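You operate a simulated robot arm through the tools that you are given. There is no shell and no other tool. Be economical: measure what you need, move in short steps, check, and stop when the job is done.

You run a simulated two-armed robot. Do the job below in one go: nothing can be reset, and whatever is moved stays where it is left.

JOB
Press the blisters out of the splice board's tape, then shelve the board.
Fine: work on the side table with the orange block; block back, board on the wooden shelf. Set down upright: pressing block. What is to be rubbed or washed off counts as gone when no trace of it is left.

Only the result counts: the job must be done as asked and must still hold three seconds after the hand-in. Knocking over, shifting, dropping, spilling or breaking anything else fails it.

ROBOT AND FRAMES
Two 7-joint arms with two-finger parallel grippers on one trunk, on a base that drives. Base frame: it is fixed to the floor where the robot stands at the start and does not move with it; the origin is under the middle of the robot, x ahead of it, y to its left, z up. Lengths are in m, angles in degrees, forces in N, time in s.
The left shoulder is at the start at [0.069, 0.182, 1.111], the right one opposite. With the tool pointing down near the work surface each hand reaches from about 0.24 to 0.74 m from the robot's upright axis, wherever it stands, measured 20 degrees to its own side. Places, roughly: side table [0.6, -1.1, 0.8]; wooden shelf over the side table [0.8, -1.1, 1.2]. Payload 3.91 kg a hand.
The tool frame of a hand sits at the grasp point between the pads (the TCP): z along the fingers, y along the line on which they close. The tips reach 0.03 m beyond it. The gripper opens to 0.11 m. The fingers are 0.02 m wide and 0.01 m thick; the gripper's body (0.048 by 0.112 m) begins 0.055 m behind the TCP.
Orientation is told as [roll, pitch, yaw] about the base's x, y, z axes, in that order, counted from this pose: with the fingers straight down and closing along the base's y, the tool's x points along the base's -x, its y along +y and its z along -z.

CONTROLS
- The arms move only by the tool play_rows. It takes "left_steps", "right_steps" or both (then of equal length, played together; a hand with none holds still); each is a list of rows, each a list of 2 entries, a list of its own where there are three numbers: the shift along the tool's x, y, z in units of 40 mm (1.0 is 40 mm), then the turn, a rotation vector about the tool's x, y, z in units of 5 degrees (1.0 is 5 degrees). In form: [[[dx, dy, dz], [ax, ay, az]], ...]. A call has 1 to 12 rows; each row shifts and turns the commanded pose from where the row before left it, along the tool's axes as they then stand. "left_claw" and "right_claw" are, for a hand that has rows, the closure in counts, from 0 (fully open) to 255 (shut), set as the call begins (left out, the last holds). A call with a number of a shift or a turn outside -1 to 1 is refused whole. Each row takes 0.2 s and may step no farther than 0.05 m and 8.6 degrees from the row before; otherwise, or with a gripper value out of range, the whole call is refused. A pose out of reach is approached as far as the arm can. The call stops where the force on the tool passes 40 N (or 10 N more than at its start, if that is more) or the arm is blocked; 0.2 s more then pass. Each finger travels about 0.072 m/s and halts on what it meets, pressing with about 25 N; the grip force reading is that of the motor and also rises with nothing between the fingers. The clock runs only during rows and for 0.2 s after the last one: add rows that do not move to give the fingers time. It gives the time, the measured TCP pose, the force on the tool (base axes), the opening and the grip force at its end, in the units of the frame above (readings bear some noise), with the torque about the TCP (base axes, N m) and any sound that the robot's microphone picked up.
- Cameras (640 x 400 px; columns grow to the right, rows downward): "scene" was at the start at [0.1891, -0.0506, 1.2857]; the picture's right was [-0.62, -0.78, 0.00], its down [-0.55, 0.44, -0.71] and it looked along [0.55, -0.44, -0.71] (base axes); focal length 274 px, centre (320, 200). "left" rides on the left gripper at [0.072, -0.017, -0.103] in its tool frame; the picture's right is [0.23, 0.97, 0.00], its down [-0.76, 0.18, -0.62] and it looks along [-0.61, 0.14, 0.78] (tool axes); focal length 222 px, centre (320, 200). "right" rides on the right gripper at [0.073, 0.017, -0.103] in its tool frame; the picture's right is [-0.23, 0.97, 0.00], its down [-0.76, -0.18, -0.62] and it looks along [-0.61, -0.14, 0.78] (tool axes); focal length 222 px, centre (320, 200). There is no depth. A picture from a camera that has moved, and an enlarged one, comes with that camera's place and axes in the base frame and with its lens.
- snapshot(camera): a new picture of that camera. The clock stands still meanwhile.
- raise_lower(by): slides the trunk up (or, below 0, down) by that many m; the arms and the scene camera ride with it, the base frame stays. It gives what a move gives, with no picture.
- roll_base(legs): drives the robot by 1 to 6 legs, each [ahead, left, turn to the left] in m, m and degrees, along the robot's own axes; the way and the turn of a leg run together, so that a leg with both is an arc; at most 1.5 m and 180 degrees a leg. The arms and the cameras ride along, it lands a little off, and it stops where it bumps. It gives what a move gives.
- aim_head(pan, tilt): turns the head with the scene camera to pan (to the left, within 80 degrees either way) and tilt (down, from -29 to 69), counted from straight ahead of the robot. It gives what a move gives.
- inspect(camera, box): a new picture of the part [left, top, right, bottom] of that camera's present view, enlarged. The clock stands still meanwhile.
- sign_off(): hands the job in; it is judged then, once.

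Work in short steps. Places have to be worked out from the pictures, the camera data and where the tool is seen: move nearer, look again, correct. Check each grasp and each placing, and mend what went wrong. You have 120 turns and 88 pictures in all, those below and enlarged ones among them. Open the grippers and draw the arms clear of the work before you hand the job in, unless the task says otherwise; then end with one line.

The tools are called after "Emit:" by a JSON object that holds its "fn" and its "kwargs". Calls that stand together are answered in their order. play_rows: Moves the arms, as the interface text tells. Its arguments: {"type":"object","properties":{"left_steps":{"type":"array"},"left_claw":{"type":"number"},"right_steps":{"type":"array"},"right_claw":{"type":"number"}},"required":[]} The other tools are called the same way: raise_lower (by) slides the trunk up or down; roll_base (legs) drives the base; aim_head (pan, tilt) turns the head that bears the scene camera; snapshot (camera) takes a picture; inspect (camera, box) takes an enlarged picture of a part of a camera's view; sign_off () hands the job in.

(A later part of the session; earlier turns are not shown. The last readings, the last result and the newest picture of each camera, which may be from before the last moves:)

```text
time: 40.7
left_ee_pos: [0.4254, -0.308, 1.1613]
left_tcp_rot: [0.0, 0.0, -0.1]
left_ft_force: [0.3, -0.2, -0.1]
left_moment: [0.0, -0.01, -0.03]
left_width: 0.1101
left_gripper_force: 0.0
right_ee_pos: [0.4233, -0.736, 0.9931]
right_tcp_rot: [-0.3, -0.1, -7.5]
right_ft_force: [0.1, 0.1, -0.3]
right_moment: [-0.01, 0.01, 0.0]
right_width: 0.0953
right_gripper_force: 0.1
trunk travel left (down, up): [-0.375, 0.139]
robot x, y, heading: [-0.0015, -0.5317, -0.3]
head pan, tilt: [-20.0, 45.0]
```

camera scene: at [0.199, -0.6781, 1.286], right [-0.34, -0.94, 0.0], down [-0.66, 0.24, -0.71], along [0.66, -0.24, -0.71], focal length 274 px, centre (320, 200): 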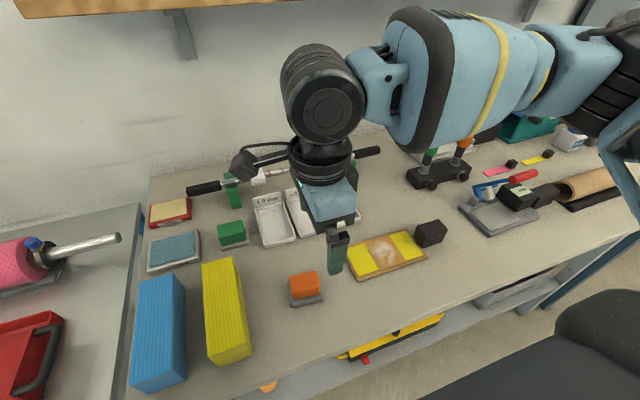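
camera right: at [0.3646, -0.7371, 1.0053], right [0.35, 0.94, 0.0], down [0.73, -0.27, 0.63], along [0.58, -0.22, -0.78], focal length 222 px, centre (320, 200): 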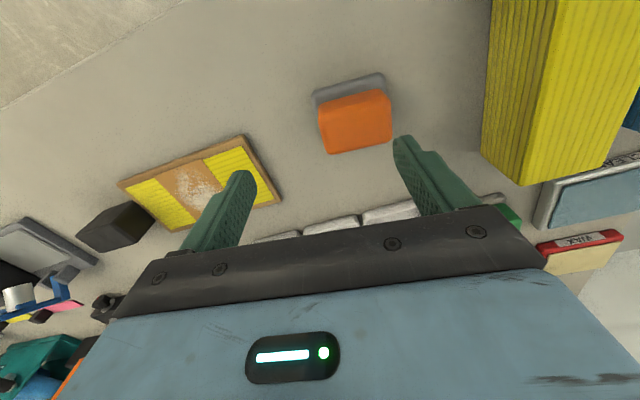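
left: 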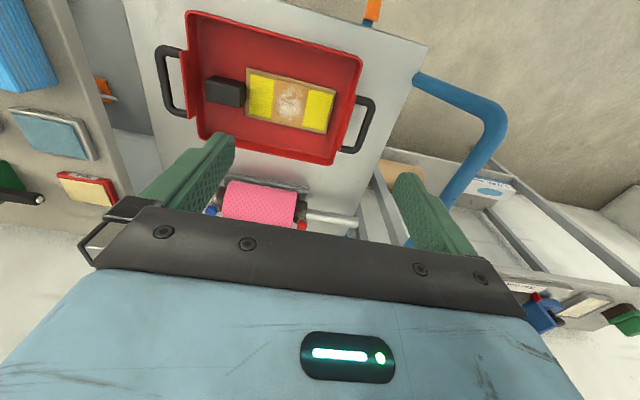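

Align and descend to z≈0.885.

Emit:
{"fn": "play_rows", "kwargs": {"right_steps": [[[-0.16, 0.06, 0.9], [-0.05, 0, 0]], [[0, 0, 0.9], [0, 0, 0]], [[0, 0, 0.9], [0, 0, 0]]]}}

Emit:
{"fn": "snapshot", "kwargs": {"camera": "right"}}

Emit:
{"fn": "snapshot", "kwargs": {"camera": "scene"}}

```text
time: 41.5
left_ee_pos: [0.4256, -0.3084, 1.1607]
left_tcp_rot: [0.0, 0.0, -0.1]
left_ft_force: [0.8, 0.2, -0.9]
left_moment: [0.02, 0.01, -0.02]
left_width: 0.1101
left_gripper_force: 0.3
right_ee_pos: [0.4309, -0.7346, 0.8839]
right_tcp_rot: [0.1, -0.1, -7.5]
right_ft_force: [0.0, -0.5, -0.6]
right_moment: [0.01, -0.02, -0.01]
right_width: 0.0951
right_gripper_force: 0.0
trunk travel left (down, up): [-0.375, 0.139]
robot x, y, heading: [-0.002, -0.5295, -0.4]
head pan, tilt: [-20.0, 45.0]
```

```text
58 pictures are left
camera right: at [0.3608, -0.7085, 0.9884], right [0.35, 0.94, 0.0], down [0.73, -0.28, 0.62], along [0.59, -0.22, -0.78], focal length 222 px, centre (320, 200)
```

right: 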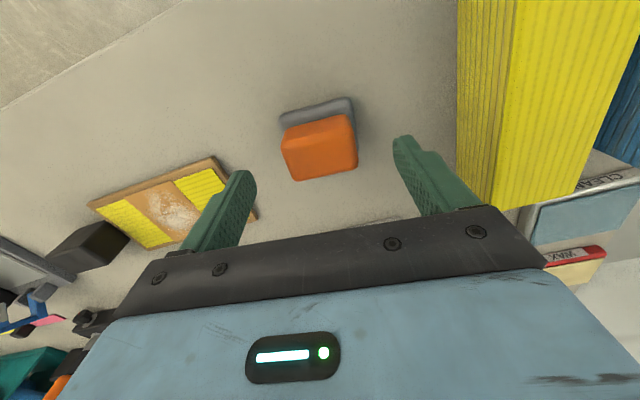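

```text
57 pictures are left
camera scene: at [0.2016, -0.5586, 1.2856], right [-0.35, -0.94, 0.0], down [-0.66, 0.24, -0.71], along [0.66, -0.24, -0.71], focal length 274 px, centre (320, 200)
```

scene: 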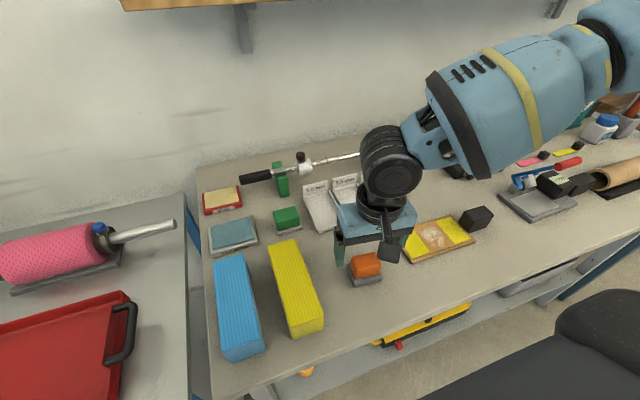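

Aligned. Descend to z≈0.852 (tips ≈0.822) and look from the side.

Emit:
{"fn": "play_rows", "kwargs": {"right_steps": [[[0, 0, 0.4], [0, 0, 0]], [[0, 0, 0.4], [0, 0, 0]]]}}

Emit:
{"fn": "inspect", "kwargs": {"camera": "scene", "box": [310, 200, 430, 300]}}

Emit:
{"fn": "snapshot", "kwargs": {"camera": "right"}}

```text
time: 42.1
left_ee_pos: [0.4233, -0.3078, 1.1612]
left_tcp_rot: [0.1, 0.0, -0.1]
left_ft_force: [-0.4, 0.7, 0.3]
left_moment: [0.01, -0.01, 0.01]
left_width: 0.11
left_gripper_force: 0.1
right_ee_pos: [0.4311, -0.7348, 0.8524]
right_tcp_rot: [0.0, -0.1, -7.4]
right_ft_force: [0.4, 0.4, -0.4]
right_moment: [0.02, 0.01, 0.02]
right_width: 0.0952
right_gripper_force: 0.1
trunk travel left (down, up): [-0.375, 0.139]
robot x, y, heading: [-0.0005, -0.5282, -0.2]
head pan, tilt: [-20.0, 45.0]
```

```text
4.00 times, centred on (370, 250) of scene
camera zoom: at [0.2011, -0.5587, 1.2856], right [-0.35, -0.94, 0.0], down [-0.66, 0.24, -0.71], along [0.66, -0.24, -0.71], focal length 1095 px, centre (120, 0)
```

zoom: 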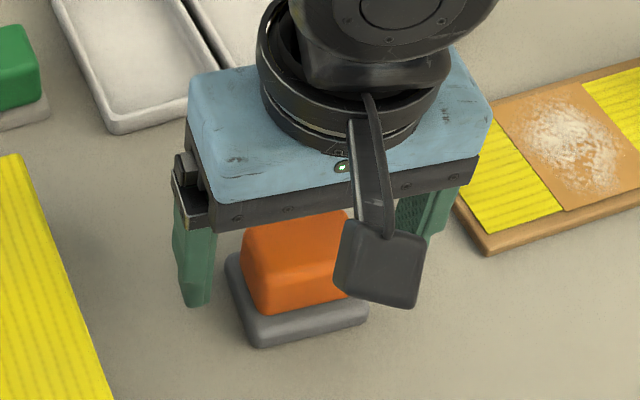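

```text
55 pictures are left
camera right: at [0.3601, -0.7087, 0.9568], right [0.35, 0.94, 0.0], down [0.73, -0.28, 0.62], along [0.59, -0.22, -0.78], focal length 222 px, centre (320, 200)
```

right: 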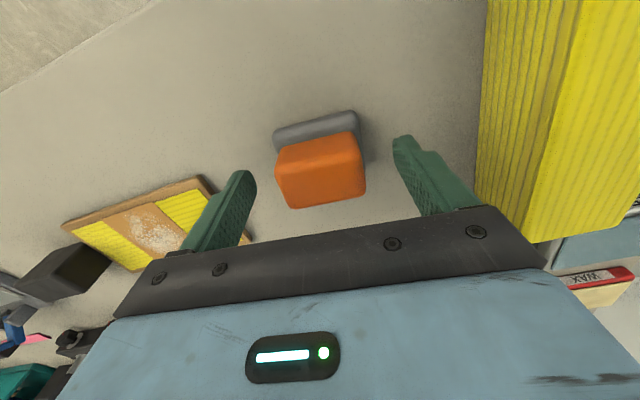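

Tips ≈5 mm above the block's underside; centred. Close on the block.

Emit:
{"fn": "play_rows", "kwargs": {"right_steps": [[[0, 0, -0.05], [0, 0, 0]], [[0, 0, 0], [0, 0, 0]], [[0, 0, 0], [0, 0, 0]], [[0, 0, 0], [0, 0, 0]]], "right_claw": 200}}

Emit:
{"fn": "inspect", "kwargs": {"camera": "scene", "box": [310, 200, 430, 300]}}

```text
time: 43.1
left_ee_pos: [0.4233, -0.3074, 1.1616]
left_tcp_rot: [0.0, 0.1, -0.2]
left_ft_force: [0.5, -0.2, -0.2]
left_moment: [0.0, 0.02, -0.04]
left_width: 0.1101
left_gripper_force: 0.0
right_ee_pos: [0.4302, -0.7347, 0.8548]
right_tcp_rot: [0.1, 0.0, -7.5]
right_ft_force: [-0.7, 0.1, 0.9]
right_moment: [-0.01, 0.0, -0.01]
right_width: 0.0512
right_gripper_force: 25.8
trunk travel left (down, up): [-0.375, 0.139]
robot x, y, heading: [0.0015, -0.5309, -0.1]
head pan, tilt: [-20.0, 45.0]
```

```text
4.00 times, centred on (370, 250) of scene
camera zoom: at [0.201, -0.5585, 1.2857], right [-0.35, -0.94, 0.0], down [-0.66, 0.24, -0.71], along [0.66, -0.24, -0.71], focal length 1095 px, centre (120, 0)
```

zoom: 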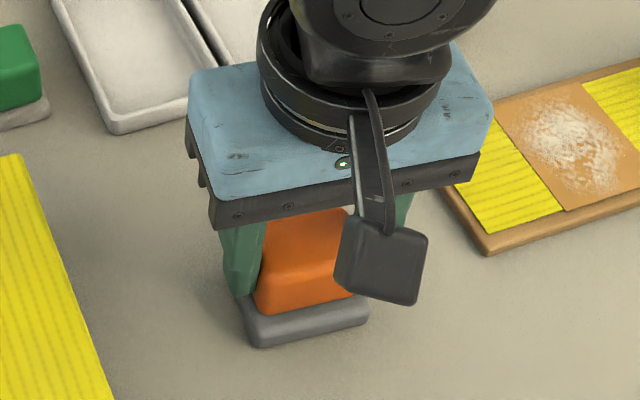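

Gripped (0.051 wide). Lift, straighten yaw to 0, and go above the patch center ≈[0.455,-0.912].

Emit:
{"fn": "play_rows", "kwargs": {"right_steps": [[[0, 0, -0.4], [0, 0, 0]], [[0, 0, -0.8], [0, 0, 0]], [[0, 0, 0], [0, 0, -0.75]], [[0, 0, 0], [0, 0, -0.75]], [[-0.15, -0.9, 0], [0, 0, 0]], [[-0.15, -0.9, 0], [0, 0, 0]], [[-0.15, -0.9, 0], [0, 0, 0]], [[-0.15, -0.9, 0], [0, 0, 0]], [[0, -0.83, 0], [0, 0, 0]], [[0, 0, 0.8], [0, 0, 0]]]}}

Emit:
{"fn": "inspect", "kwargs": {"camera": "scene", "box": [370, 180, 510, 290]}}

Emit:
{"fn": "snapshot", "kwargs": {"camera": "right"}}

```text
time: 45.3
left_ee_pos: [0.4251, -0.3078, 1.16]
left_tcp_rot: [0.1, 0.1, 0.0]
left_ft_force: [0.0, -0.1, 0.5]
left_moment: [0.01, 0.02, 0.02]
left_width: 0.11
left_gripper_force: 0.0
right_ee_pos: [0.4544, -0.9134, 0.8704]
right_tcp_rot: [0.0, -0.1, 0.0]
right_ft_force: [-0.1, 1.5, -0.7]
right_moment: [0.02, 0.02, 0.0]
right_width: 0.0514
right_gripper_force: 25.1
trunk travel left (down, up): [-0.375, 0.139]
robot x, y, heading: [-0.0045, -0.5289, -0.3]
head pan, tilt: [-20.0, 45.0]
```

```text
3.64 times, centred on (440, 235) of scene
camera zoom: at [0.202, -0.5584, 1.2855], right [-0.35, -0.94, 0.0], down [-0.66, 0.24, -0.71], along [0.66, -0.24, -0.71], focal length 995 px, centre (-116, 73)
```

zoom: 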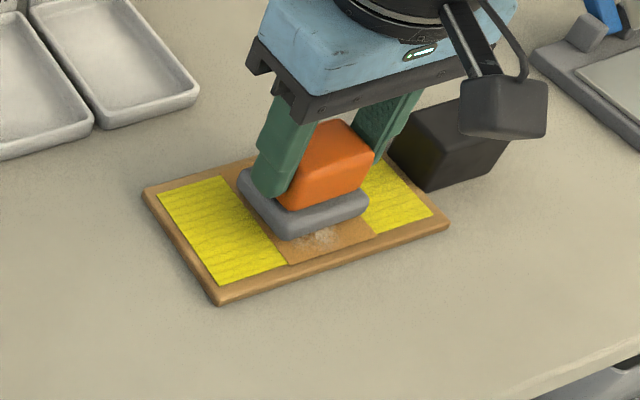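

```text
52 pictures are left
camera right: at [0.3824, -0.8956, 0.9742], right [0.23, 0.97, 0.0], down [0.76, -0.18, 0.62], along [0.61, -0.14, -0.78], focal length 222 px, centre (320, 200)
```

right: 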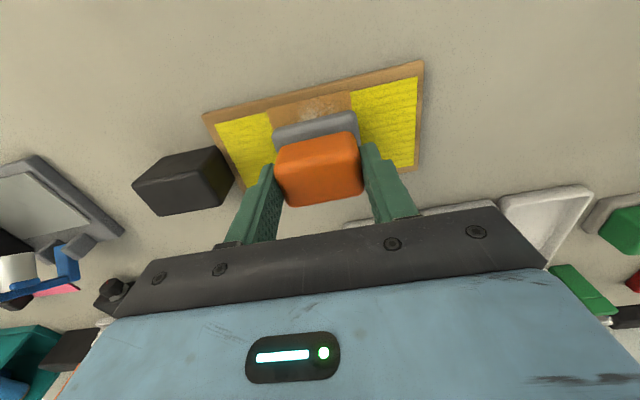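

The grey pad is part of the orange block (so it stood directly on the table). Lower carefully to contact.

Emit:
{"fn": "play_rows", "kwargs": {"right_steps": [[[0, 0, 0.04], [0, 0, 0]], [[0, 0, 0.04], [0, 0, 0]]]}}

Emit:
{"fn": "play_rows", "kwargs": {"right_steps": [[[0, 0, 0.04], [0, 0, 0]]]}}

```text
time: 45.9
left_ee_pos: [0.4251, -0.3077, 1.1611]
left_tcp_rot: [0.0, -0.1, -0.1]
left_ft_force: [-0.6, -1.0, -0.4]
left_moment: [-0.03, 0.0, 0.0]
left_width: 0.1097
left_gripper_force: 0.1
right_ee_pos: [0.4557, -0.9133, 0.8654]
right_tcp_rot: [-0.1, -0.1, 0.0]
right_ft_force: [0.7, -0.6, -0.7]
right_moment: [-0.02, 0.04, 0.02]
right_width: 0.0513
right_gripper_force: 25.1
trunk travel left (down, up): [-0.375, 0.139]
robot x, y, heading: [0.0035, -0.5254, -0.3]
head pan, tilt: [-20.0, 45.0]
```

```text
time: 46.3
left_ee_pos: [0.4252, -0.306, 1.1619]
left_tcp_rot: [0.0, 0.1, -0.1]
left_ft_force: [0.4, 0.1, -0.5]
left_moment: [-0.03, 0.0, 0.03]
left_width: 0.1096
left_gripper_force: 0.1
right_ee_pos: [0.4538, -0.9114, 0.866]
right_tcp_rot: [0.0, -0.1, 0.0]
right_ft_force: [-0.7, -0.4, -1.3]
right_moment: [0.02, 0.0, 0.0]
right_width: 0.0514
right_gripper_force: 25.2
trunk travel left (down, up): [-0.375, 0.139]
robot x, y, heading: [0.0014, -0.5302, -0.0]
head pan, tilt: [-20.0, 45.0]
```

Emit:
{"fn": "play_rows", "kwargs": {"right_steps": [[[0, 0, 0.04], [0, 0, 0]], [[0, 0, 0.04], [0, 0, 0]]]}}

Emit:
{"fn": "play_rows", "kwargs": {"right_steps": [[[0, 0, 0.04], [0, 0, 0]]]}}

Emit:
{"fn": "play_rows", "kwargs": {"right_steps": [[[0, 0, 0.03], [0, 0, 0]]]}}

```text
time: 46.9
left_ee_pos: [0.4245, -0.3059, 1.1608]
left_tcp_rot: [0.0, 0.0, -0.1]
left_ft_force: [0.2, 0.3, 0.8]
left_moment: [-0.03, -0.01, 0.0]
left_width: 0.1102
left_gripper_force: 0.0
right_ee_pos: [0.4541, -0.9129, 0.8622]
right_tcp_rot: [0.0, -0.2, -0.1]
right_ft_force: [-0.7, -0.6, -0.7]
right_moment: [-0.03, -0.01, 0.04]
right_width: 0.0513
right_gripper_force: 24.4
trunk travel left (down, up): [-0.375, 0.139]
robot x, y, heading: [0.0007, -0.5316, -0.2]
head pan, tilt: [-20.0, 45.0]
```

```text
time: 47.3
left_ee_pos: [0.4223, -0.3075, 1.1619]
left_tcp_rot: [0.0, -0.1, -0.1]
left_ft_force: [1.2, -0.4, -0.6]
left_moment: [-0.01, 0.03, -0.01]
left_width: 0.1103
left_gripper_force: 0.1
right_ee_pos: [0.455, -0.9115, 0.8637]
right_tcp_rot: [0.0, -0.2, -0.1]
right_ft_force: [-1.2, -3.3, 13.3]
right_moment: [-0.1, 0.35, 0.1]
right_width: 0.0515
right_gripper_force: 25.2
trunk travel left (down, up): [-0.375, 0.139]
robot x, y, heading: [0.0002, -0.5261, -0.4]
head pan, tilt: [-20.0, 45.0]
```

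```text
time: 47.7
left_ee_pos: [0.4225, -0.3069, 1.1632]
left_tcp_rot: [0.0, -0.1, -0.1]
left_ft_force: [0.8, -0.4, -0.3]
left_moment: [0.03, 0.03, 0.01]
left_width: 0.1098
left_gripper_force: 0.1
right_ee_pos: [0.4542, -0.9134, 0.8633]
right_tcp_rot: [-0.1, -0.5, 0.0]
right_ft_force: [-1.0, -7.2, 26.3]
right_moment: [-0.36, 0.41, 0.09]
right_width: 0.0515
right_gripper_force: 25.1
trunk travel left (down, up): [-0.375, 0.139]
robot x, y, heading: [0.0009, -0.5293, -0.1]
head pan, tilt: [-20.0, 45.0]
```

Contact with force; back off slightly to ~13 N and rub along x once, then check.

Emit:
{"fn": "play_rows", "kwargs": {"right_steps": [[[0, 0, -0.03], [0, 0, 0]], [[0.25, 0, 0], [0, 0, 0]], [[0.25, 0, 0], [0, 0, 0]], [[-0.25, 0, 0], [0, 0, 0]], [[-0.25, 0, 0], [0, 0, 0]], [[-0.25, 0, 0], [0, 0, 0]], [[-0.25, 0, 0], [0, 0, 0]], [[0.25, 0, 0], [0, 0, 0]], [[0.25, 0, 0], [0, 0, 0]]]}}

Emit:
{"fn": "inspect", "kwargs": {"camera": "scene", "box": [370, 180, 510, 290]}}

```text
time: 49.7
left_ee_pos: [0.4234, -0.3059, 1.1604]
left_tcp_rot: [0.0, 0.0, 0.0]
left_ft_force: [-0.4, 0.3, -0.5]
left_moment: [-0.04, 0.01, 0.01]
left_width: 0.1101
left_gripper_force: 0.0
right_ee_pos: [0.4543, -0.9118, 0.863]
right_tcp_rot: [0.0, -0.4, 0.0]
right_ft_force: [6.2, 0.7, 21.7]
right_moment: [0.02, -0.12, 0.02]
right_width: 0.0514
right_gripper_force: 24.6
trunk travel left (down, up): [-0.375, 0.139]
robot x, y, heading: [-0.0036, -0.5323, -0.6]
head pan, tilt: [-20.0, 45.0]
```

```text
3.64 times, centred on (440, 235) of scene
camera zoom: at [0.2001, -0.5574, 1.2859], right [-0.34, -0.94, 0.0], down [-0.66, 0.24, -0.71], along [0.66, -0.24, -0.71], focal length 995 px, centre (-116, 73)
```

zoom: 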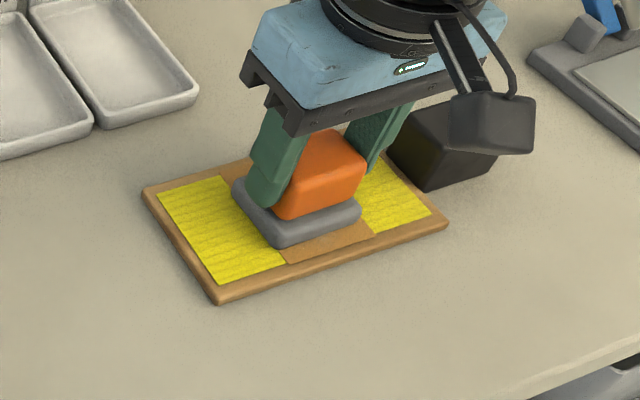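

White in front is gone and the board has not moved. Rub more passes with ±8 mm y offsets.

Emit:
{"fn": "play_rows", "kwargs": {"right_steps": [[[0, 0.2, 0], [0, 0, 0]], [[0.25, 0, 0], [0, 0, 0]], [[0.25, 0, 0], [0, 0, 0]], [[-0.25, 0, 0], [0, 0, 0]], [[-0.25, 0, 0], [0, 0, 0]], [[-0.25, 0, 0], [0, 0, 0]], [[-0.25, 0, 0], [0, 0, 0]], [[0, -0.2, 0], [0, 0, 0]], [[0, -0.2, 0], [0, 0, 0]]]}}

Emit:
{"fn": "play_rows", "kwargs": {"right_steps": [[[0.25, 0, 0], [0, 0, 0]], [[0.25, 0, 0], [0, 0, 0]], [[0.25, 0, 0], [0, 0, 0]], [[0.25, 0, 0], [0, 0, 0]], [[-0.25, 0.1, 0], [0, 0, 0]], [[-0.25, 0.1, 0], [0, 0, 0]], [[0, 0, -0.3], [0, 0, 0]], [[0, 0, -0.9], [0, 0, 0]], [[0.5, 0.9, -0.3], [0, 0, 0]], [[0.5, 0.9, 0], [0, 0, 0]], [[0, 0.9, 0], [0, 0, 0]]]}}

Emit:
{"fn": "inspect", "kwargs": {"camera": "scene", "box": [370, 180, 510, 290]}}

```text
time: 51.7
left_ee_pos: [0.4235, -0.3047, 1.1624]
left_tcp_rot: [0.0, 0.0, -0.1]
left_ft_force: [0.3, -0.9, 0.3]
left_moment: [0.0, 0.01, -0.01]
left_width: 0.1101
left_gripper_force: 0.1
right_ee_pos: [0.4749, -0.9187, 0.8619]
right_tcp_rot: [0.0, -0.3, 0.0]
right_ft_force: [1.7, 6.6, 17.1]
right_moment: [0.19, 0.04, -0.02]
right_width: 0.0511
right_gripper_force: 25.1
trunk travel left (down, up): [-0.375, 0.139]
robot x, y, heading: [-0.0023, -0.5313, -0.2]
head pan, tilt: [-20.0, 45.0]
```

```text
time: 54.1
left_ee_pos: [0.4256, -0.3058, 1.1607]
left_tcp_rot: [0.1, 0.0, -0.1]
left_ft_force: [0.3, 0.4, 0.1]
left_moment: [-0.04, 0.05, -0.01]
left_width: 0.1099
left_gripper_force: 0.1
right_ee_pos: [0.4139, -0.8025, 0.9219]
right_tcp_rot: [0.0, -0.1, -0.2]
right_ft_force: [-0.1, 0.5, -0.5]
right_moment: [0.01, -0.02, 0.03]
right_width: 0.0513
right_gripper_force: 25.3
trunk travel left (down, up): [-0.375, 0.139]
robot x, y, heading: [-0.0014, -0.5318, -0.3]
head pan, tilt: [-20.0, 45.0]
```

```text
3.64 times, centred on (440, 235) of scene
camera zoom: at [0.2018, -0.5573, 1.2855], right [-0.34, -0.94, 0.0], down [-0.66, 0.24, -0.71], along [0.66, -0.24, -0.71], focal length 995 px, centre (-116, 73)
```

zoom: 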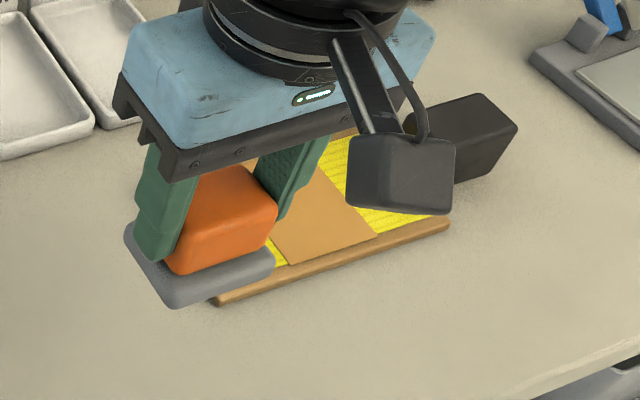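

Move over the block's original spot, restore yaw -7.5, and inspect the patch.

Emit:
{"fn": "play_rows", "kwargs": {"right_steps": [[[-0.2, 0.85, 0], [0, 0, 0]], [[-0.2, 0.85, 0], [0, 0, 0]], [[0, 0, 0], [0, 0, 0.74]], [[0, 0, 0], [0, 0, 0.74]], [[0, 0, 0], [0, 0, 0]]]}}

Emit:
{"fn": "inspect", "kwargs": {"camera": "scene", "box": [385, 190, 505, 280]}}

Emit:
{"fn": "inspect", "kwargs": {"camera": "right", "box": [40, 80, 300, 280]}}

```text
time: 55.3
left_ee_pos: [0.4234, -0.3079, 1.1608]
left_tcp_rot: [0.1, 0.0, -0.2]
left_ft_force: [-0.4, 0.1, 0.6]
left_moment: [-0.03, 0.0, -0.01]
left_width: 0.1099
left_gripper_force: 0.0
right_ee_pos: [0.43, -0.7371, 0.9211]
right_tcp_rot: [0.1, 0.0, -7.4]
right_ft_force: [0.1, 0.0, -1.5]
right_moment: [-0.02, 0.0, 0.01]
right_width: 0.0514
right_gripper_force: 25.4
trunk travel left (down, up): [-0.375, 0.139]
robot x, y, heading: [-0.0009, -0.5305, -0.2]
head pan, tilt: [-20.0, 45.0]
```

```text
4.44 times, centred on (445, 235) of scene
camera zoom: at [0.2009, -0.5587, 1.2857], right [-0.35, -0.94, 0.0], down [-0.66, 0.24, -0.71], along [0.66, -0.24, -0.71], focal length 1216 px, centre (-236, 44)
```

zoom: 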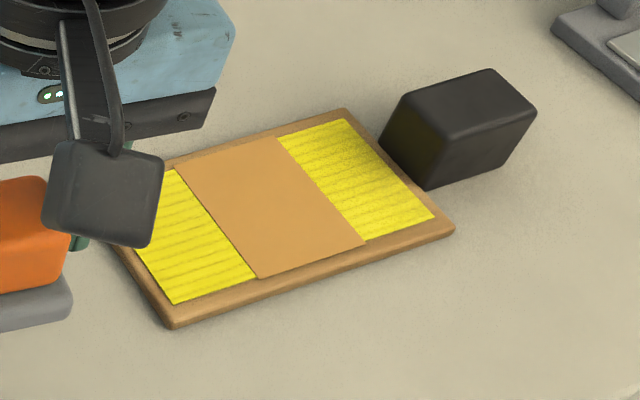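

```text
2.00 times, centred on (170, 180) of right
camera zoom: at [0.3598, -0.71, 1.0254], right [0.35, 0.94, 0.0], down [0.73, -0.28, 0.62], along [0.58, -0.22, -0.78], focal length 444 px, centre (620, 240)
```

zoom: 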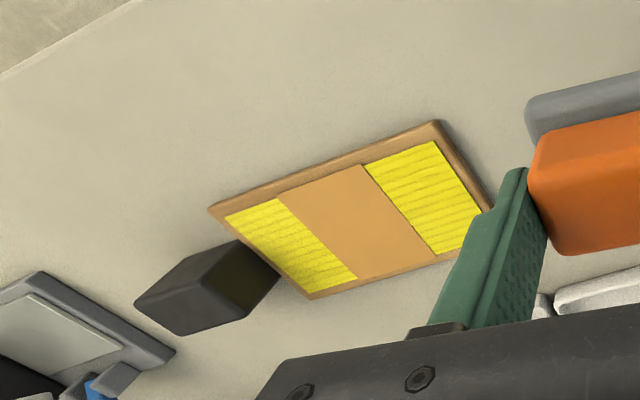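

Patch is completely clean. Return the block: descend toward its original height of TCP 0.855.

Emit:
{"fn": "play_rows", "kwargs": {"right_steps": [[[0.0, 0.06, 0.5], [0, 0, 0]], [[0, 0, 0.5], [0, 0, 0]], [[0, 0, 0.45], [0, 0, 0]]]}}

Emit:
{"fn": "play_rows", "kwargs": {"right_steps": [[[0, 0, 0.08], [0, 0, 0]], [[0, 0, 0.05], [0, 0, 0]]]}}

```text
time: 56.1
left_ee_pos: [0.4249, -0.3081, 1.1616]
left_tcp_rot: [0.1, 0.0, 0.0]
left_ft_force: [0.0, 0.3, -0.3]
left_moment: [0.01, 0.0, -0.02]
left_width: 0.11
left_gripper_force: 0.0
right_ee_pos: [0.4322, -0.7348, 0.8628]
right_tcp_rot: [0.0, -0.2, -7.4]
right_ft_force: [-0.6, 0.4, -1.0]
right_moment: [0.02, 0.02, -0.01]
right_width: 0.0516
right_gripper_force: 25.3
trunk travel left (down, up): [-0.375, 0.139]
robot x, y, heading: [-0.001, -0.5304, -0.4]
head pan, tilt: [-20.0, 45.0]
```

```text
time: 56.7
left_ee_pos: [0.4239, -0.3075, 1.1619]
left_tcp_rot: [0.0, 0.1, -0.2]
left_ft_force: [0.6, -0.8, -0.5]
left_moment: [0.02, -0.03, 0.05]
left_width: 0.1099
left_gripper_force: 0.2
right_ee_pos: [0.4311, -0.7343, 0.8588]
right_tcp_rot: [0.1, -0.1, -7.4]
right_ft_force: [0.2, 0.7, -1.2]
right_moment: [-0.03, 0.03, -0.01]
right_width: 0.0515
right_gripper_force: 24.5
trunk travel left (down, up): [-0.375, 0.139]
robot x, y, heading: [0.0007, -0.5294, 0.0]
head pan, tilt: [-20.0, 45.0]
```

Emit:
{"fn": "play_rows", "kwargs": {"right_steps": [[[0, 0, 0.06], [0, 0, 0]], [[0, 0, 0.04], [0, 0, 0]]]}}

Emit:
{"fn": "play_rows", "kwargs": {"right_steps": [[[0, 0, 0.04], [0, 0, 0]]]}}

```text
time: 57.3
left_ee_pos: [0.4242, -0.3079, 1.1624]
left_tcp_rot: [0.1, 0.1, -0.1]
left_ft_force: [0.1, 0.8, -0.1]
left_moment: [-0.02, -0.03, 0.03]
left_width: 0.1097
left_gripper_force: 0.1
right_ee_pos: [0.4307, -0.7349, 0.8543]
right_tcp_rot: [0.1, -0.2, -7.5]
right_ft_force: [-0.4, -2.1, 5.2]
right_moment: [-0.23, 0.14, 0.02]
right_width: 0.0511
right_gripper_force: 24.8
trunk travel left (down, up): [-0.375, 0.139]
robot x, y, heading: [0.0022, -0.531, -0.2]
head pan, tilt: [-20.0, 45.0]
```

```text
time: 57.7
left_ee_pos: [0.422, -0.3079, 1.1626]
left_tcp_rot: [0.0, -0.1, -0.2]
left_ft_force: [-0.4, 0.5, -0.4]
left_moment: [0.01, -0.01, -0.01]
left_width: 0.1101
left_gripper_force: 0.0
right_ee_pos: [0.4311, -0.7349, 0.855]
right_tcp_rot: [0.1, -0.3, -7.3]
right_ft_force: [-0.5, -6.8, 23.8]
right_moment: [-0.36, 0.54, 0.16]
right_width: 0.051
right_gripper_force: 25.1
trunk travel left (down, up): [-0.375, 0.139]
robot x, y, heading: [0.0001, -0.5312, -0.0]
head pan, tilt: [-20.0, 45.0]
```

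On the table. Ease off, open, rise straight up.

Emit:
{"fn": "play_rows", "kwargs": {"right_steps": [[[0, 0, -0.04], [0, 0, 0]], [[0, 0, 0], [0, 0, 0]], [[0, 0, 0], [0, 0, 0]], [[0, 0, 0], [0, 0, 0]]], "right_claw": 60}}

Emit:
{"fn": "play_rows", "kwargs": {"right_steps": [[[0, 0, -0.5], [0, 0, 0]], [[0, 0, -0.9], [0, 0, 0]], [[0, 0, -1], [0, 0, 0]], [[0, 0, -1], [0, 0, 0]], [[0, -1, 0], [0, 0, 0]], [[0, -1, 0], [0, 0, 0]], [[0, -1, 0], [0, 0, 0]], [[0, -1, 0], [0, 0, 0]]]}}

Emit:
{"fn": "snapshot", "kwargs": {"camera": "scene"}}

Emit:
{"fn": "inspect", "kwargs": {"camera": "scene", "box": [310, 220, 430, 310]}}

```text
time: 58.7
left_ee_pos: [0.4244, -0.308, 1.1613]
left_tcp_rot: [-0.1, 0.0, -0.1]
left_ft_force: [-1.0, 0.2, 0.1]
left_moment: [0.03, -0.03, -0.01]
left_width: 0.11
left_gripper_force: 0.1
right_ee_pos: [0.4302, -0.7345, 0.8541]
right_tcp_rot: [0.0, 0.0, -7.4]
right_ft_force: [0.7, -1.3, 0.3]
right_moment: [0.01, 0.04, 0.03]
right_width: 0.0842
right_gripper_force: 0.0
trunk travel left (down, up): [-0.375, 0.139]
robot x, y, heading: [0.0019, -0.5268, -0.1]
head pan, tilt: [-20.0, 45.0]
```

```text
time: 60.5
left_ee_pos: [0.4244, -0.3086, 1.1617]
left_tcp_rot: [0.1, 0.0, -0.1]
left_ft_force: [-0.6, -0.5, 0.7]
left_moment: [0.02, 0.02, 0.01]
left_width: 0.1101
left_gripper_force: 0.1
right_ee_pos: [0.4104, -0.8937, 0.9901]
right_tcp_rot: [0.1, -0.1, -7.3]
right_ft_force: [0.4, 0.0, -0.4]
right_moment: [0.03, 0.0, -0.05]
right_width: 0.084
right_gripper_force: 0.0
trunk travel left (down, up): [-0.375, 0.139]
robot x, y, heading: [-0.0018, -0.5315, -0.1]
head pan, tilt: [-20.0, 45.0]
```

```text
47 pictures are left
camera scene: at [0.2004, -0.5596, 1.2857], right [-0.35, -0.94, 0.0], down [-0.66, 0.24, -0.71], along [0.66, -0.24, -0.71], focal length 274 px, centre (320, 200)
```

scene: 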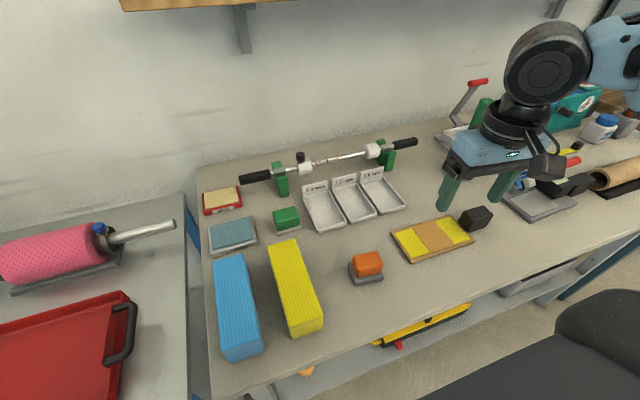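

```text
4.44 times, centred on (370, 265) of scene
camera zoom: at [0.2004, -0.5596, 1.2857], right [-0.35, -0.94, 0.0], down [-0.66, 0.24, -0.71], along [0.66, -0.24, -0.71], focal length 1216 px, centre (98, -89)
```

zoom: 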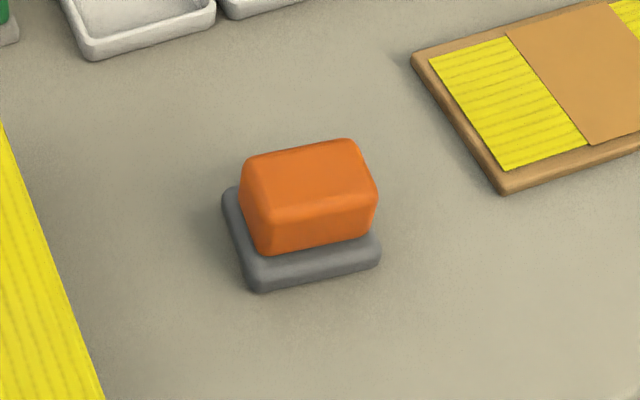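

The block stands where it was. Now survey the shelf: raise the trunk and look up.

Emit:
{"fn": "raise_lower", "kwargs": {"by": 0.135}}

Emit:
{"fn": "aim_head", "kwargs": {"pan": -25, "tilt": 15}}

Emit:
{"fn": "snapshot", "kwargs": {"camera": "scene"}}

```text
time: 62.1
left_ee_pos: [0.4256, -0.3073, 1.2947]
left_tcp_rot: [0.2, 0.1, -0.2]
left_ft_force: [0.7, 0.3, 0.2]
left_moment: [0.01, 0.01, 0.04]
left_width: 0.1098
left_gripper_force: 0.0
right_ee_pos: [0.411, -0.8936, 1.1243]
right_tcp_rot: [0.0, -0.1, -7.3]
right_ft_force: [0.2, -0.4, -0.4]
right_moment: [0.03, -0.01, -0.01]
right_width: 0.0843
right_gripper_force: 0.0
trunk travel left (down, up): [-0.51, 0.004]
robot x, y, heading: [-0.0003, -0.5317, -0.5]
head pan, tilt: [-20.0, 45.0]
```

```text
time: 63.0
left_ee_pos: [0.4245, -0.3081, 1.2966]
left_tcp_rot: [0.0, 0.0, 0.0]
left_ft_force: [-0.1, 0.7, -0.6]
left_moment: [-0.03, 0.0, -0.02]
left_width: 0.1101
left_gripper_force: 0.0
right_ee_pos: [0.41, -0.8924, 1.1252]
right_tcp_rot: [0.2, -0.1, -7.3]
right_ft_force: [0.2, -0.9, 0.4]
right_moment: [-0.01, 0.01, 0.02]
right_width: 0.084
right_gripper_force: 0.0
trunk travel left (down, up): [-0.51, 0.004]
robot x, y, heading: [-0.0023, -0.5303, -0.4]
head pan, tilt: [-25.0, 15.0]
```

```text
45 pictures are left
camera scene: at [0.1003, -0.5698, 1.4901], right [-0.43, -0.9, 0.0], down [-0.23, 0.11, -0.97], along [0.87, -0.41, -0.26], focal length 274 px, centre (320, 200)
```

scene: 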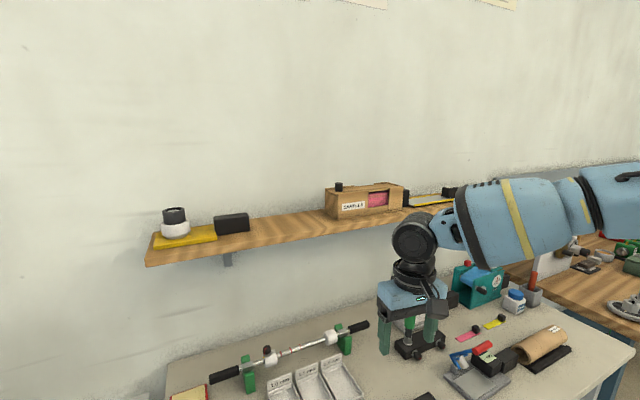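

There is a free gap on the shelf between the black handle of another yellow board and the crate. Zoom in on it.

Emit:
{"fn": "inspect", "kwargs": {"camera": "scene", "box": [140, 160, 460, 280]}}

Emit:
{"fn": "inspect", "kwargs": {"camera": "scene", "box": [210, 175, 370, 255]}}

```text
2.00 times, centred on (300, 220) of scene
camera zoom: at [0.1003, -0.5698, 1.4901], right [-0.43, -0.9, 0.0], down [-0.23, 0.11, -0.97], along [0.87, -0.41, -0.26], focal length 547 px, centre (360, 160)
```

zoom: 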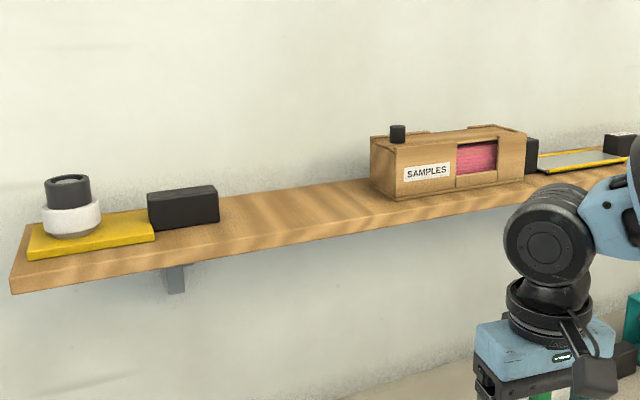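

```text
4.00 times, centred on (290, 215) of scene
camera zoom: at [0.1003, -0.5698, 1.4901], right [-0.43, -0.9, 0.0], down [-0.23, 0.11, -0.97], along [0.87, -0.41, -0.26], focal length 1095 px, centre (440, 140)
```

zoom: 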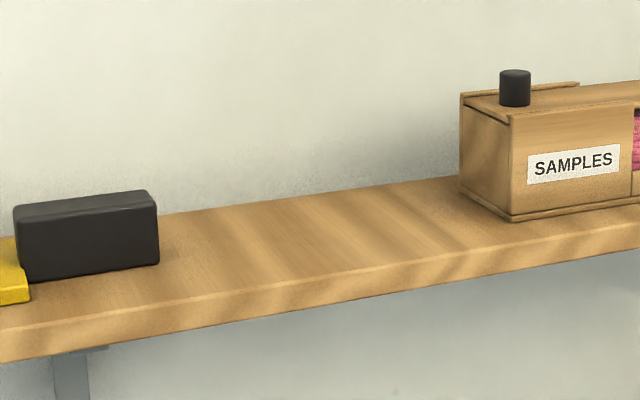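

Shelf top ≈1.222, free gap y from -0.69 to -0.94, shelf x 0.715–0.89. I'll carry the board by its end handle (≈[0.452,-1.022], top 0.85) with the tool pitched 45° forward for reach. Drive right 0.17, straighten yaw and start pitching.

Emit:
{"fn": "roll_base", "kwargs": {"legs": [[0, -0.17, 0]]}}

Emit:
{"fn": "play_rows", "kwargs": {"right_steps": [[[0, 0.5, 0], [0, 0, -0.73]], [[0, 0.5, 0], [0, 0, -0.73]], [[0.5, 0, 0], [0, -1, 0]], [[0.5, 0, 0], [0, -1, 0]], [[0, 0, 0], [0, -1, 0]], [[0, 0, 0], [0, -1, 0]], [[0, 0, 0], [0, -1, 0]], [[0, 0, 0], [0, -1, 0]], [[0, 0, 0], [0, -1, 0]], [[0, 0, 0], [0, -1, 0]], [[0, 0, 0], [0, -1, 0]]], "right_claw": 25}}

```text
time: 65.2
left_ee_pos: [0.4243, -0.4755, 1.296]
left_tcp_rot: [0.0, 0.1, 0.0]
left_ft_force: [0.2, -0.6, 0.2]
left_moment: [0.0, 0.02, 0.01]
left_width: 0.1098
left_gripper_force: 0.1
right_ee_pos: [0.4097, -1.0604, 1.1249]
right_tcp_rot: [0.0, -0.1, -7.3]
right_ft_force: [0.2, -0.5, -0.1]
right_moment: [0.01, -0.03, 0.01]
right_width: 0.0842
right_gripper_force: 0.0
trunk travel left (down, up): [-0.51, 0.004]
robot x, y, heading: [0.0014, -0.6985, -0.2]
head pan, tilt: [-25.0, 15.0]
```

```text
time: 67.6
left_ee_pos: [0.4239, -0.4759, 1.2979]
left_tcp_rot: [0.2, 0.1, 0.0]
left_ft_force: [-0.1, -0.3, -0.4]
left_moment: [0.0, 0.02, 0.02]
left_width: 0.11
left_gripper_force: 0.1
right_ee_pos: [0.3853, -1.0246, 1.1236]
right_tcp_rot: [0.1, -45.3, -0.1]
right_ft_force: [-0.1, -0.5, 0.3]
right_moment: [-0.01, 0.02, 0.0]
right_width: 0.0994
right_gripper_force: 0.0
right hand out of reach, approached as far as the arm can: row 11
trunk travel left (down, up): [-0.51, 0.004]
robot x, y, heading: [-0.0002, -0.6982, 0.0]
head pan, tilt: [-25.0, 15.0]
```

Pitch -45 reached. Lower the trunk and look down at the board.

Emit:
{"fn": "raise_lower", "kwargs": {"by": -0.135}}

Emit:
{"fn": "aim_head", "kwargs": {"pan": -25, "tilt": 45}}

Emit:
{"fn": "snapshot", "kwargs": {"camera": "scene"}}

Emit:
{"fn": "snapshot", "kwargs": {"camera": "right"}}

```text
time: 69.2
left_ee_pos: [0.423, -0.4756, 1.1622]
left_tcp_rot: [0.0, -0.1, 0.0]
left_ft_force: [0.0, 0.3, -0.2]
left_moment: [-0.01, 0.02, -0.03]
left_width: 0.1099
left_gripper_force: 0.1
right_ee_pos: [0.3763, -1.0243, 0.8509]
right_tcp_rot: [0.2, -24.4, -0.1]
right_ft_force: [0.2, 0.6, -0.4]
right_moment: [0.01, 0.0, 0.01]
right_width: 0.099
right_gripper_force: 0.0
trunk travel left (down, up): [-0.375, 0.139]
robot x, y, heading: [-0.0043, -0.7016, -0.5]
head pan, tilt: [-25.0, 15.0]
```

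```text
time: 70.1
left_ee_pos: [0.4234, -0.4745, 1.1603]
left_tcp_rot: [0.0, 0.0, 0.0]
left_ft_force: [-1.0, 0.4, 0.4]
left_moment: [0.01, 0.0, 0.04]
left_width: 0.11
left_gripper_force: 0.0
right_ee_pos: [0.376, -1.0248, 0.8516]
right_tcp_rot: [0.1, -24.4, -0.1]
right_ft_force: [0.7, -0.1, -0.3]
right_moment: [0.01, 0.01, 0.02]
right_width: 0.0991
right_gripper_force: 0.1
trunk travel left (down, up): [-0.375, 0.139]
robot x, y, heading: [0.0005, -0.6971, 0.1]
head pan, tilt: [-25.0, 45.0]
```

```text
42 pictures are left
camera scene: at [0.1978, -0.7331, 1.2857], right [-0.42, -0.91, 0.0], down [-0.64, 0.3, -0.71], along [0.64, -0.3, -0.71], focal length 274 px, centre (320, 200)
```

scene: 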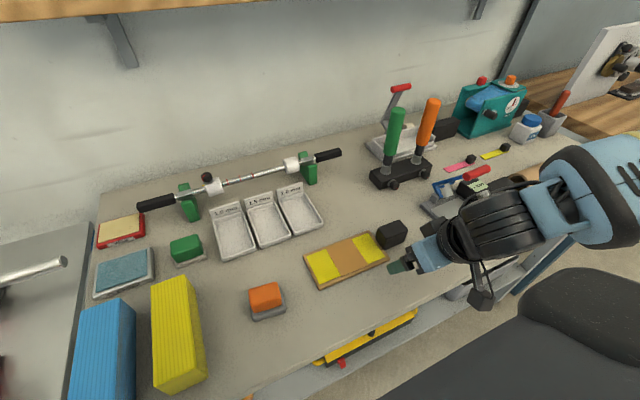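

```text
41 pictures are left
camera right: at [0.2669, -1.0069, 0.9164], right [0.21, 0.97, 0.1], down [0.44, -0.18, 0.88], along [0.88, -0.14, -0.46], focal length 222 px, centre (320, 200)
```

right: 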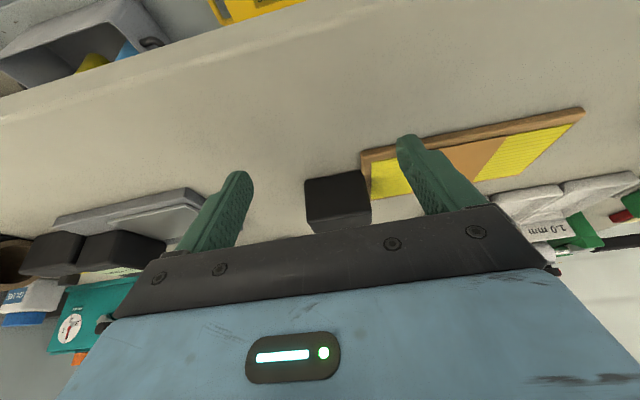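

The trunk move altered the hand pose (now z 0.852, pitch -24), but nothing touched. The handle lies between the fingers (center y≈-1.019). Advance onto it while pitching to -45.

Emit:
{"fn": "play_rows", "kwargs": {"right_steps": [[[-0.34, 0.12, 0.15], [0, -1, 0]], [[-0.32, 0, 0.18], [0, -1, 0]], [[-0.31, 0, 0.21], [0, -1, 0]], [[-0.29, 0, 0.23], [0, -1, 0]]]}}

Emit:
{"fn": "inspect", "kwargs": {"camera": "scene", "box": [330, 190, 490, 310]}}

Emit:
{"fn": "snapshot", "kwargs": {"camera": "right"}}

```text
time: 71.1
left_ee_pos: [0.4252, -0.4755, 1.1618]
left_tcp_rot: [0.0, -0.1, 0.1]
left_ft_force: [0.2, -0.1, 0.4]
left_moment: [-0.02, 0.0, 0.0]
left_width: 0.1101
left_gripper_force: 0.1
right_ee_pos: [0.4359, -1.0202, 0.8525]
right_tcp_rot: [0.1, -44.5, -0.2]
right_ft_force: [0.5, -0.2, -0.2]
right_moment: [-0.02, -0.01, -0.04]
right_width: 0.0991
right_gripper_force: 0.0
trunk travel left (down, up): [-0.375, 0.139]
robot x, y, heading: [-0.0018, -0.6973, -0.1]
head pan, tilt: [-25.0, 45.0]
```

```text
3.33 times, centred on (410, 250) of scene
camera zoom: at [0.1979, -0.7332, 1.2856], right [-0.42, -0.91, 0.0], down [-0.64, 0.3, -0.71], along [0.64, -0.3, -0.71], focal length 912 px, centre (20, 33)
```

zoom: 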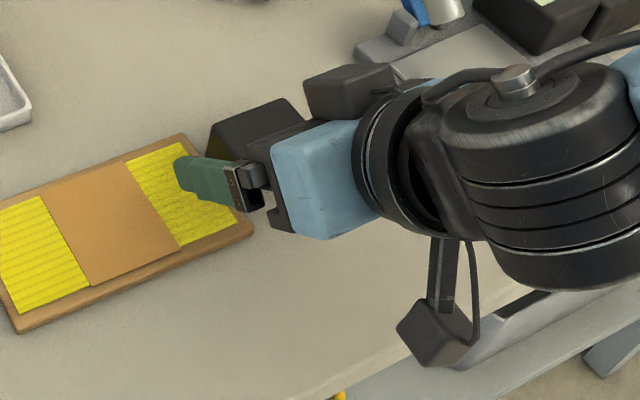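

```text
39 pictures are left
camera right: at [0.3113, -1.0022, 0.8753], right [0.16, 0.97, 0.16], down [0.11, -0.18, 0.98], along [0.98, -0.14, -0.13], focal length 222 px, centre (320, 200)
```

right: 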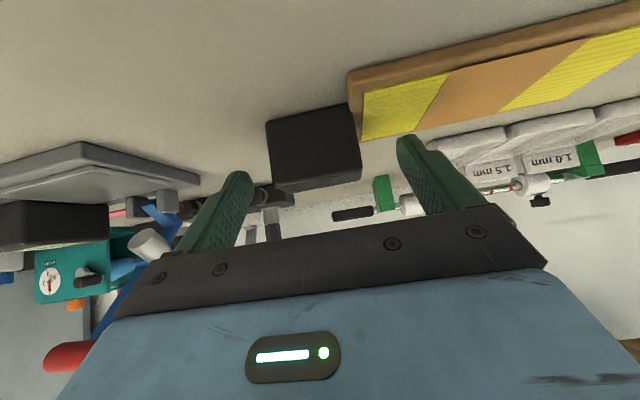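

Handle spans y -0.995..-1.045, z up to 0.849. Lower 8 mm, forward 4 mm, then close.

Emit:
{"fn": "play_rows", "kwargs": {"right_steps": [[[0.08, 0, 0.22], [0, 0, 0]], [[0, 0, 0], [0, 0, 0]]]}}

Emit:
{"fn": "play_rows", "kwargs": {"right_steps": [[[0, 0, 0], [0, 0, 0]], [[0, 0, 0], [0, 0, 0]], [[0, 0, 0], [0, 0, 0]], [[0, 0, 0], [0, 0, 0]]], "right_claw": 200}}

Emit:
{"fn": "inspect", "kwargs": {"camera": "scene", "box": [330, 190, 490, 310]}}

```text
time: 71.7
left_ee_pos: [0.4241, -0.4752, 1.1627]
left_tcp_rot: [0.0, 0.0, 0.0]
left_ft_force: [0.1, 0.3, 0.1]
left_moment: [0.02, -0.01, -0.01]
left_width: 0.1099
left_gripper_force: 0.1
right_ee_pos: [0.4396, -1.0197, 0.8446]
right_tcp_rot: [0.1, -44.4, -0.2]
right_ft_force: [-0.3, -0.2, -0.3]
right_moment: [-0.02, -0.01, 0.01]
right_width: 0.0992
right_gripper_force: 0.1
trunk travel left (down, up): [-0.375, 0.139]
robot x, y, heading: [-0.0021, -0.6977, -0.0]
head pan, tilt: [-25.0, 45.0]
```

```text
time: 72.7
left_ee_pos: [0.4246, -0.4759, 1.1618]
left_tcp_rot: [0.0, 0.0, 0.0]
left_ft_force: [0.7, 0.8, 0.7]
left_moment: [0.0, 0.03, 0.01]
left_width: 0.1103
left_gripper_force: 0.0
right_ee_pos: [0.4401, -1.0197, 0.8431]
right_tcp_rot: [0.1, -44.3, -0.1]
right_ft_force: [-0.2, -0.1, -0.2]
right_moment: [-0.07, -0.01, 0.03]
right_width: 0.0568
right_gripper_force: 25.3
trunk travel left (down, up): [-0.375, 0.139]
robot x, y, heading: [0.0011, -0.7002, -0.2]
head pan, tilt: [-25.0, 45.0]
```

```text
3.33 times, centred on (410, 250) of scene
camera zoom: at [0.1978, -0.7331, 1.2857], right [-0.42, -0.91, 0.0], down [-0.64, 0.3, -0.71], along [0.64, -0.3, -0.71], focal length 912 px, centre (20, 33)
```

zoom: 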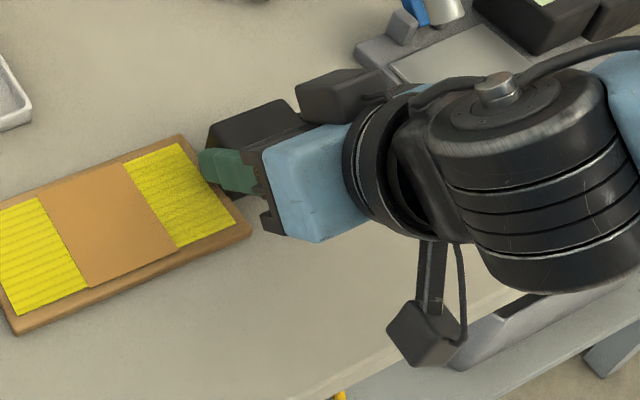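

Gripped (0.057). Lift gently and check the board stays level.

Emit:
{"fn": "play_rows", "kwargs": {"right_steps": [[[-0.2, 0, -0.2], [0, 0, 0]], [[-0.4, 0, -0.4], [0, 0, 0]], [[-0.6, 0, -0.6], [0, 0, 0]]]}}

Emit:
{"fn": "snapshot", "kwargs": {"camera": "scene"}}

Emit:
{"fn": "snapshot", "kwargs": {"camera": "right"}}

```text
time: 73.5
left_ee_pos: [0.4231, -0.4746, 1.163]
left_tcp_rot: [0.0, 0.0, 0.0]
left_ft_force: [0.0, -0.4, -0.7]
left_moment: [-0.01, 0.01, 0.03]
left_width: 0.1099
left_gripper_force: 0.1
right_ee_pos: [0.4395, -1.0197, 0.912]
right_tcp_rot: [0.1, -44.5, 0.0]
right_ft_force: [-0.1, -0.4, -1.0]
right_moment: [-0.08, 0.02, 0.04]
right_width: 0.0567
right_gripper_force: 25.1
trunk travel left (down, up): [-0.375, 0.139]
robot x, y, heading: [-0.0034, -0.6985, -0.4]
head pan, tilt: [-25.0, 45.0]
```

```text
37 pictures are left
camera scene: at [0.1974, -0.7329, 1.2857], right [-0.42, -0.91, 0.0], down [-0.64, 0.3, -0.71], along [0.64, -0.3, -0.71], focal length 274 px, centre (320, 200)
```

scene: 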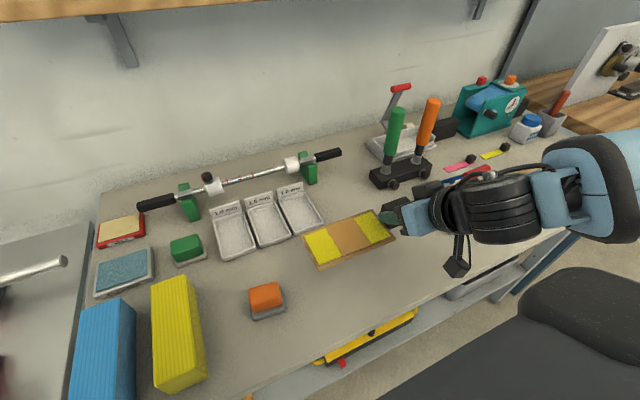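

```text
36 pictures are left
camera right: at [0.3155, -1.0022, 0.9357], right [0.16, 0.97, 0.16], down [0.11, -0.18, 0.98], along [0.98, -0.14, -0.13], focal length 222 px, centre (320, 200)
```

right: 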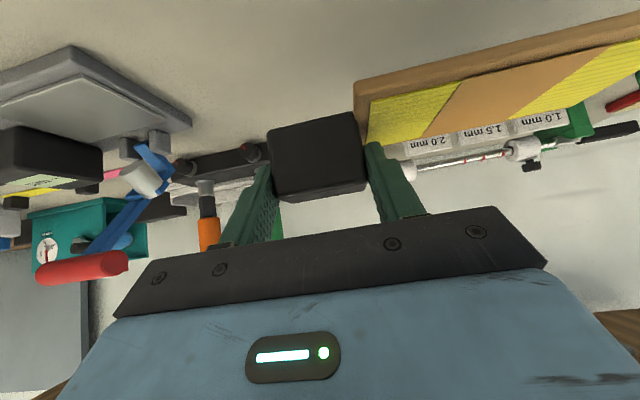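

Board held level. Raise the trunk again.

Emit:
{"fn": "raise_lower", "kwargs": {"by": 0.13}}

```text
time: 75.1
left_ee_pos: [0.4249, -0.4755, 1.2896]
left_tcp_rot: [0.1, 0.2, 0.0]
left_ft_force: [0.1, -0.1, 0.0]
left_moment: [0.0, 0.03, 0.01]
left_width: 0.11
left_gripper_force: 0.1
right_ee_pos: [0.4405, -1.0202, 1.0402]
right_tcp_rot: [0.0, -44.1, -0.1]
right_ft_force: [-0.1, -0.4, -1.4]
right_moment: [-0.1, 0.03, 0.01]
right_width: 0.0564
right_gripper_force: 25.3
trunk travel left (down, up): [-0.505, 0.009]
robot x, y, heading: [-0.001, -0.6971, 0.2]
head pan, tilt: [-25.0, 45.0]
```

Raise the hand to z≈1.33 while shifting +y toward the gap, still well in front of the shelf.

Emit:
{"fn": "play_rows", "kwargs": {"right_steps": [[[-0.75, 0.45, -0.72], [0, 0, 0]], [[-0.75, 0.45, -0.72], [0, 0, 0]], [[-0.75, 0.45, -0.72], [0, 0, 0]], [[-0.75, 0.45, -0.72], [0, 0, 0]], [[-0.75, 0.45, -0.72], [0, 0, 0]], [[-0.75, 0.45, -0.72], [0, 0, 0]], [[-0.75, 0.45, -0.72], [0, 0, 0]]]}}

Emit:
{"fn": "aim_head", "kwargs": {"pan": -15, "tilt": 15}}

Emit:
{"fn": "snapshot", "kwargs": {"camera": "scene"}}

Emit:
{"fn": "snapshot", "kwargs": {"camera": "right"}}

```text
time: 76.7
left_ee_pos: [0.4245, -0.4734, 1.291]
left_tcp_rot: [0.0, 0.1, -0.1]
left_ft_force: [0.1, -0.2, 0.7]
left_moment: [-0.03, -0.02, 0.01]
left_width: 0.1102
left_gripper_force: 0.1
right_ee_pos: [0.446, -0.8924, 1.3338]
right_tcp_rot: [0.1, -44.4, -0.1]
right_ft_force: [-0.6, 0.4, -1.0]
right_moment: [-0.12, 0.0, -0.01]
right_width: 0.0567
right_gripper_force: 25.1
trunk travel left (down, up): [-0.505, 0.009]
robot x, y, heading: [-0.0038, -0.7003, -0.1]
head pan, tilt: [-25.0, 45.0]
```

```text
time: 77.7
left_ee_pos: [0.4248, -0.4754, 1.2914]
left_tcp_rot: [-0.1, 0.0, 0.0]
left_ft_force: [-0.8, -0.4, -0.9]
left_moment: [-0.01, 0.02, -0.01]
left_width: 0.11
left_gripper_force: 0.0
right_ee_pos: [0.4489, -0.8945, 1.3324]
right_tcp_rot: [0.2, -44.4, 0.0]
right_ft_force: [-0.3, 0.0, -2.5]
right_moment: [-0.09, 0.05, -0.01]
right_width: 0.0566
right_gripper_force: 25.8
trunk travel left (down, up): [-0.505, 0.009]
robot x, y, heading: [-0.0024, -0.6983, -0.2]
head pan, tilt: [-15.0, 15.0]
```

```text
35 pictures are left
camera scene: at [0.1133, -0.7227, 1.4854], right [-0.26, -0.97, 0.0], down [-0.25, 0.07, -0.97], along [0.93, -0.25, -0.26], focal length 274 px, centre (320, 200)
```

scene: 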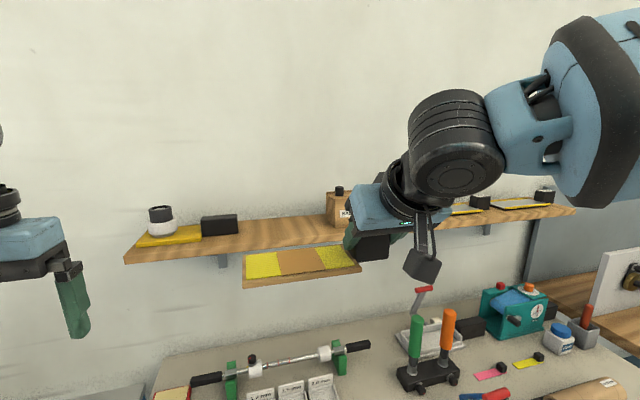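

```text
34 pictures are left
camera right: at [0.3235, -0.877, 1.3563], right [0.16, 0.97, 0.16], down [0.11, -0.18, 0.98], along [0.98, -0.14, -0.13], focal length 222 px, centre (320, 200)
```

right: 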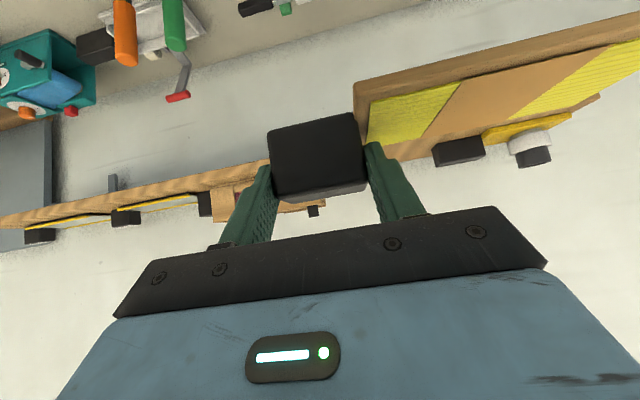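

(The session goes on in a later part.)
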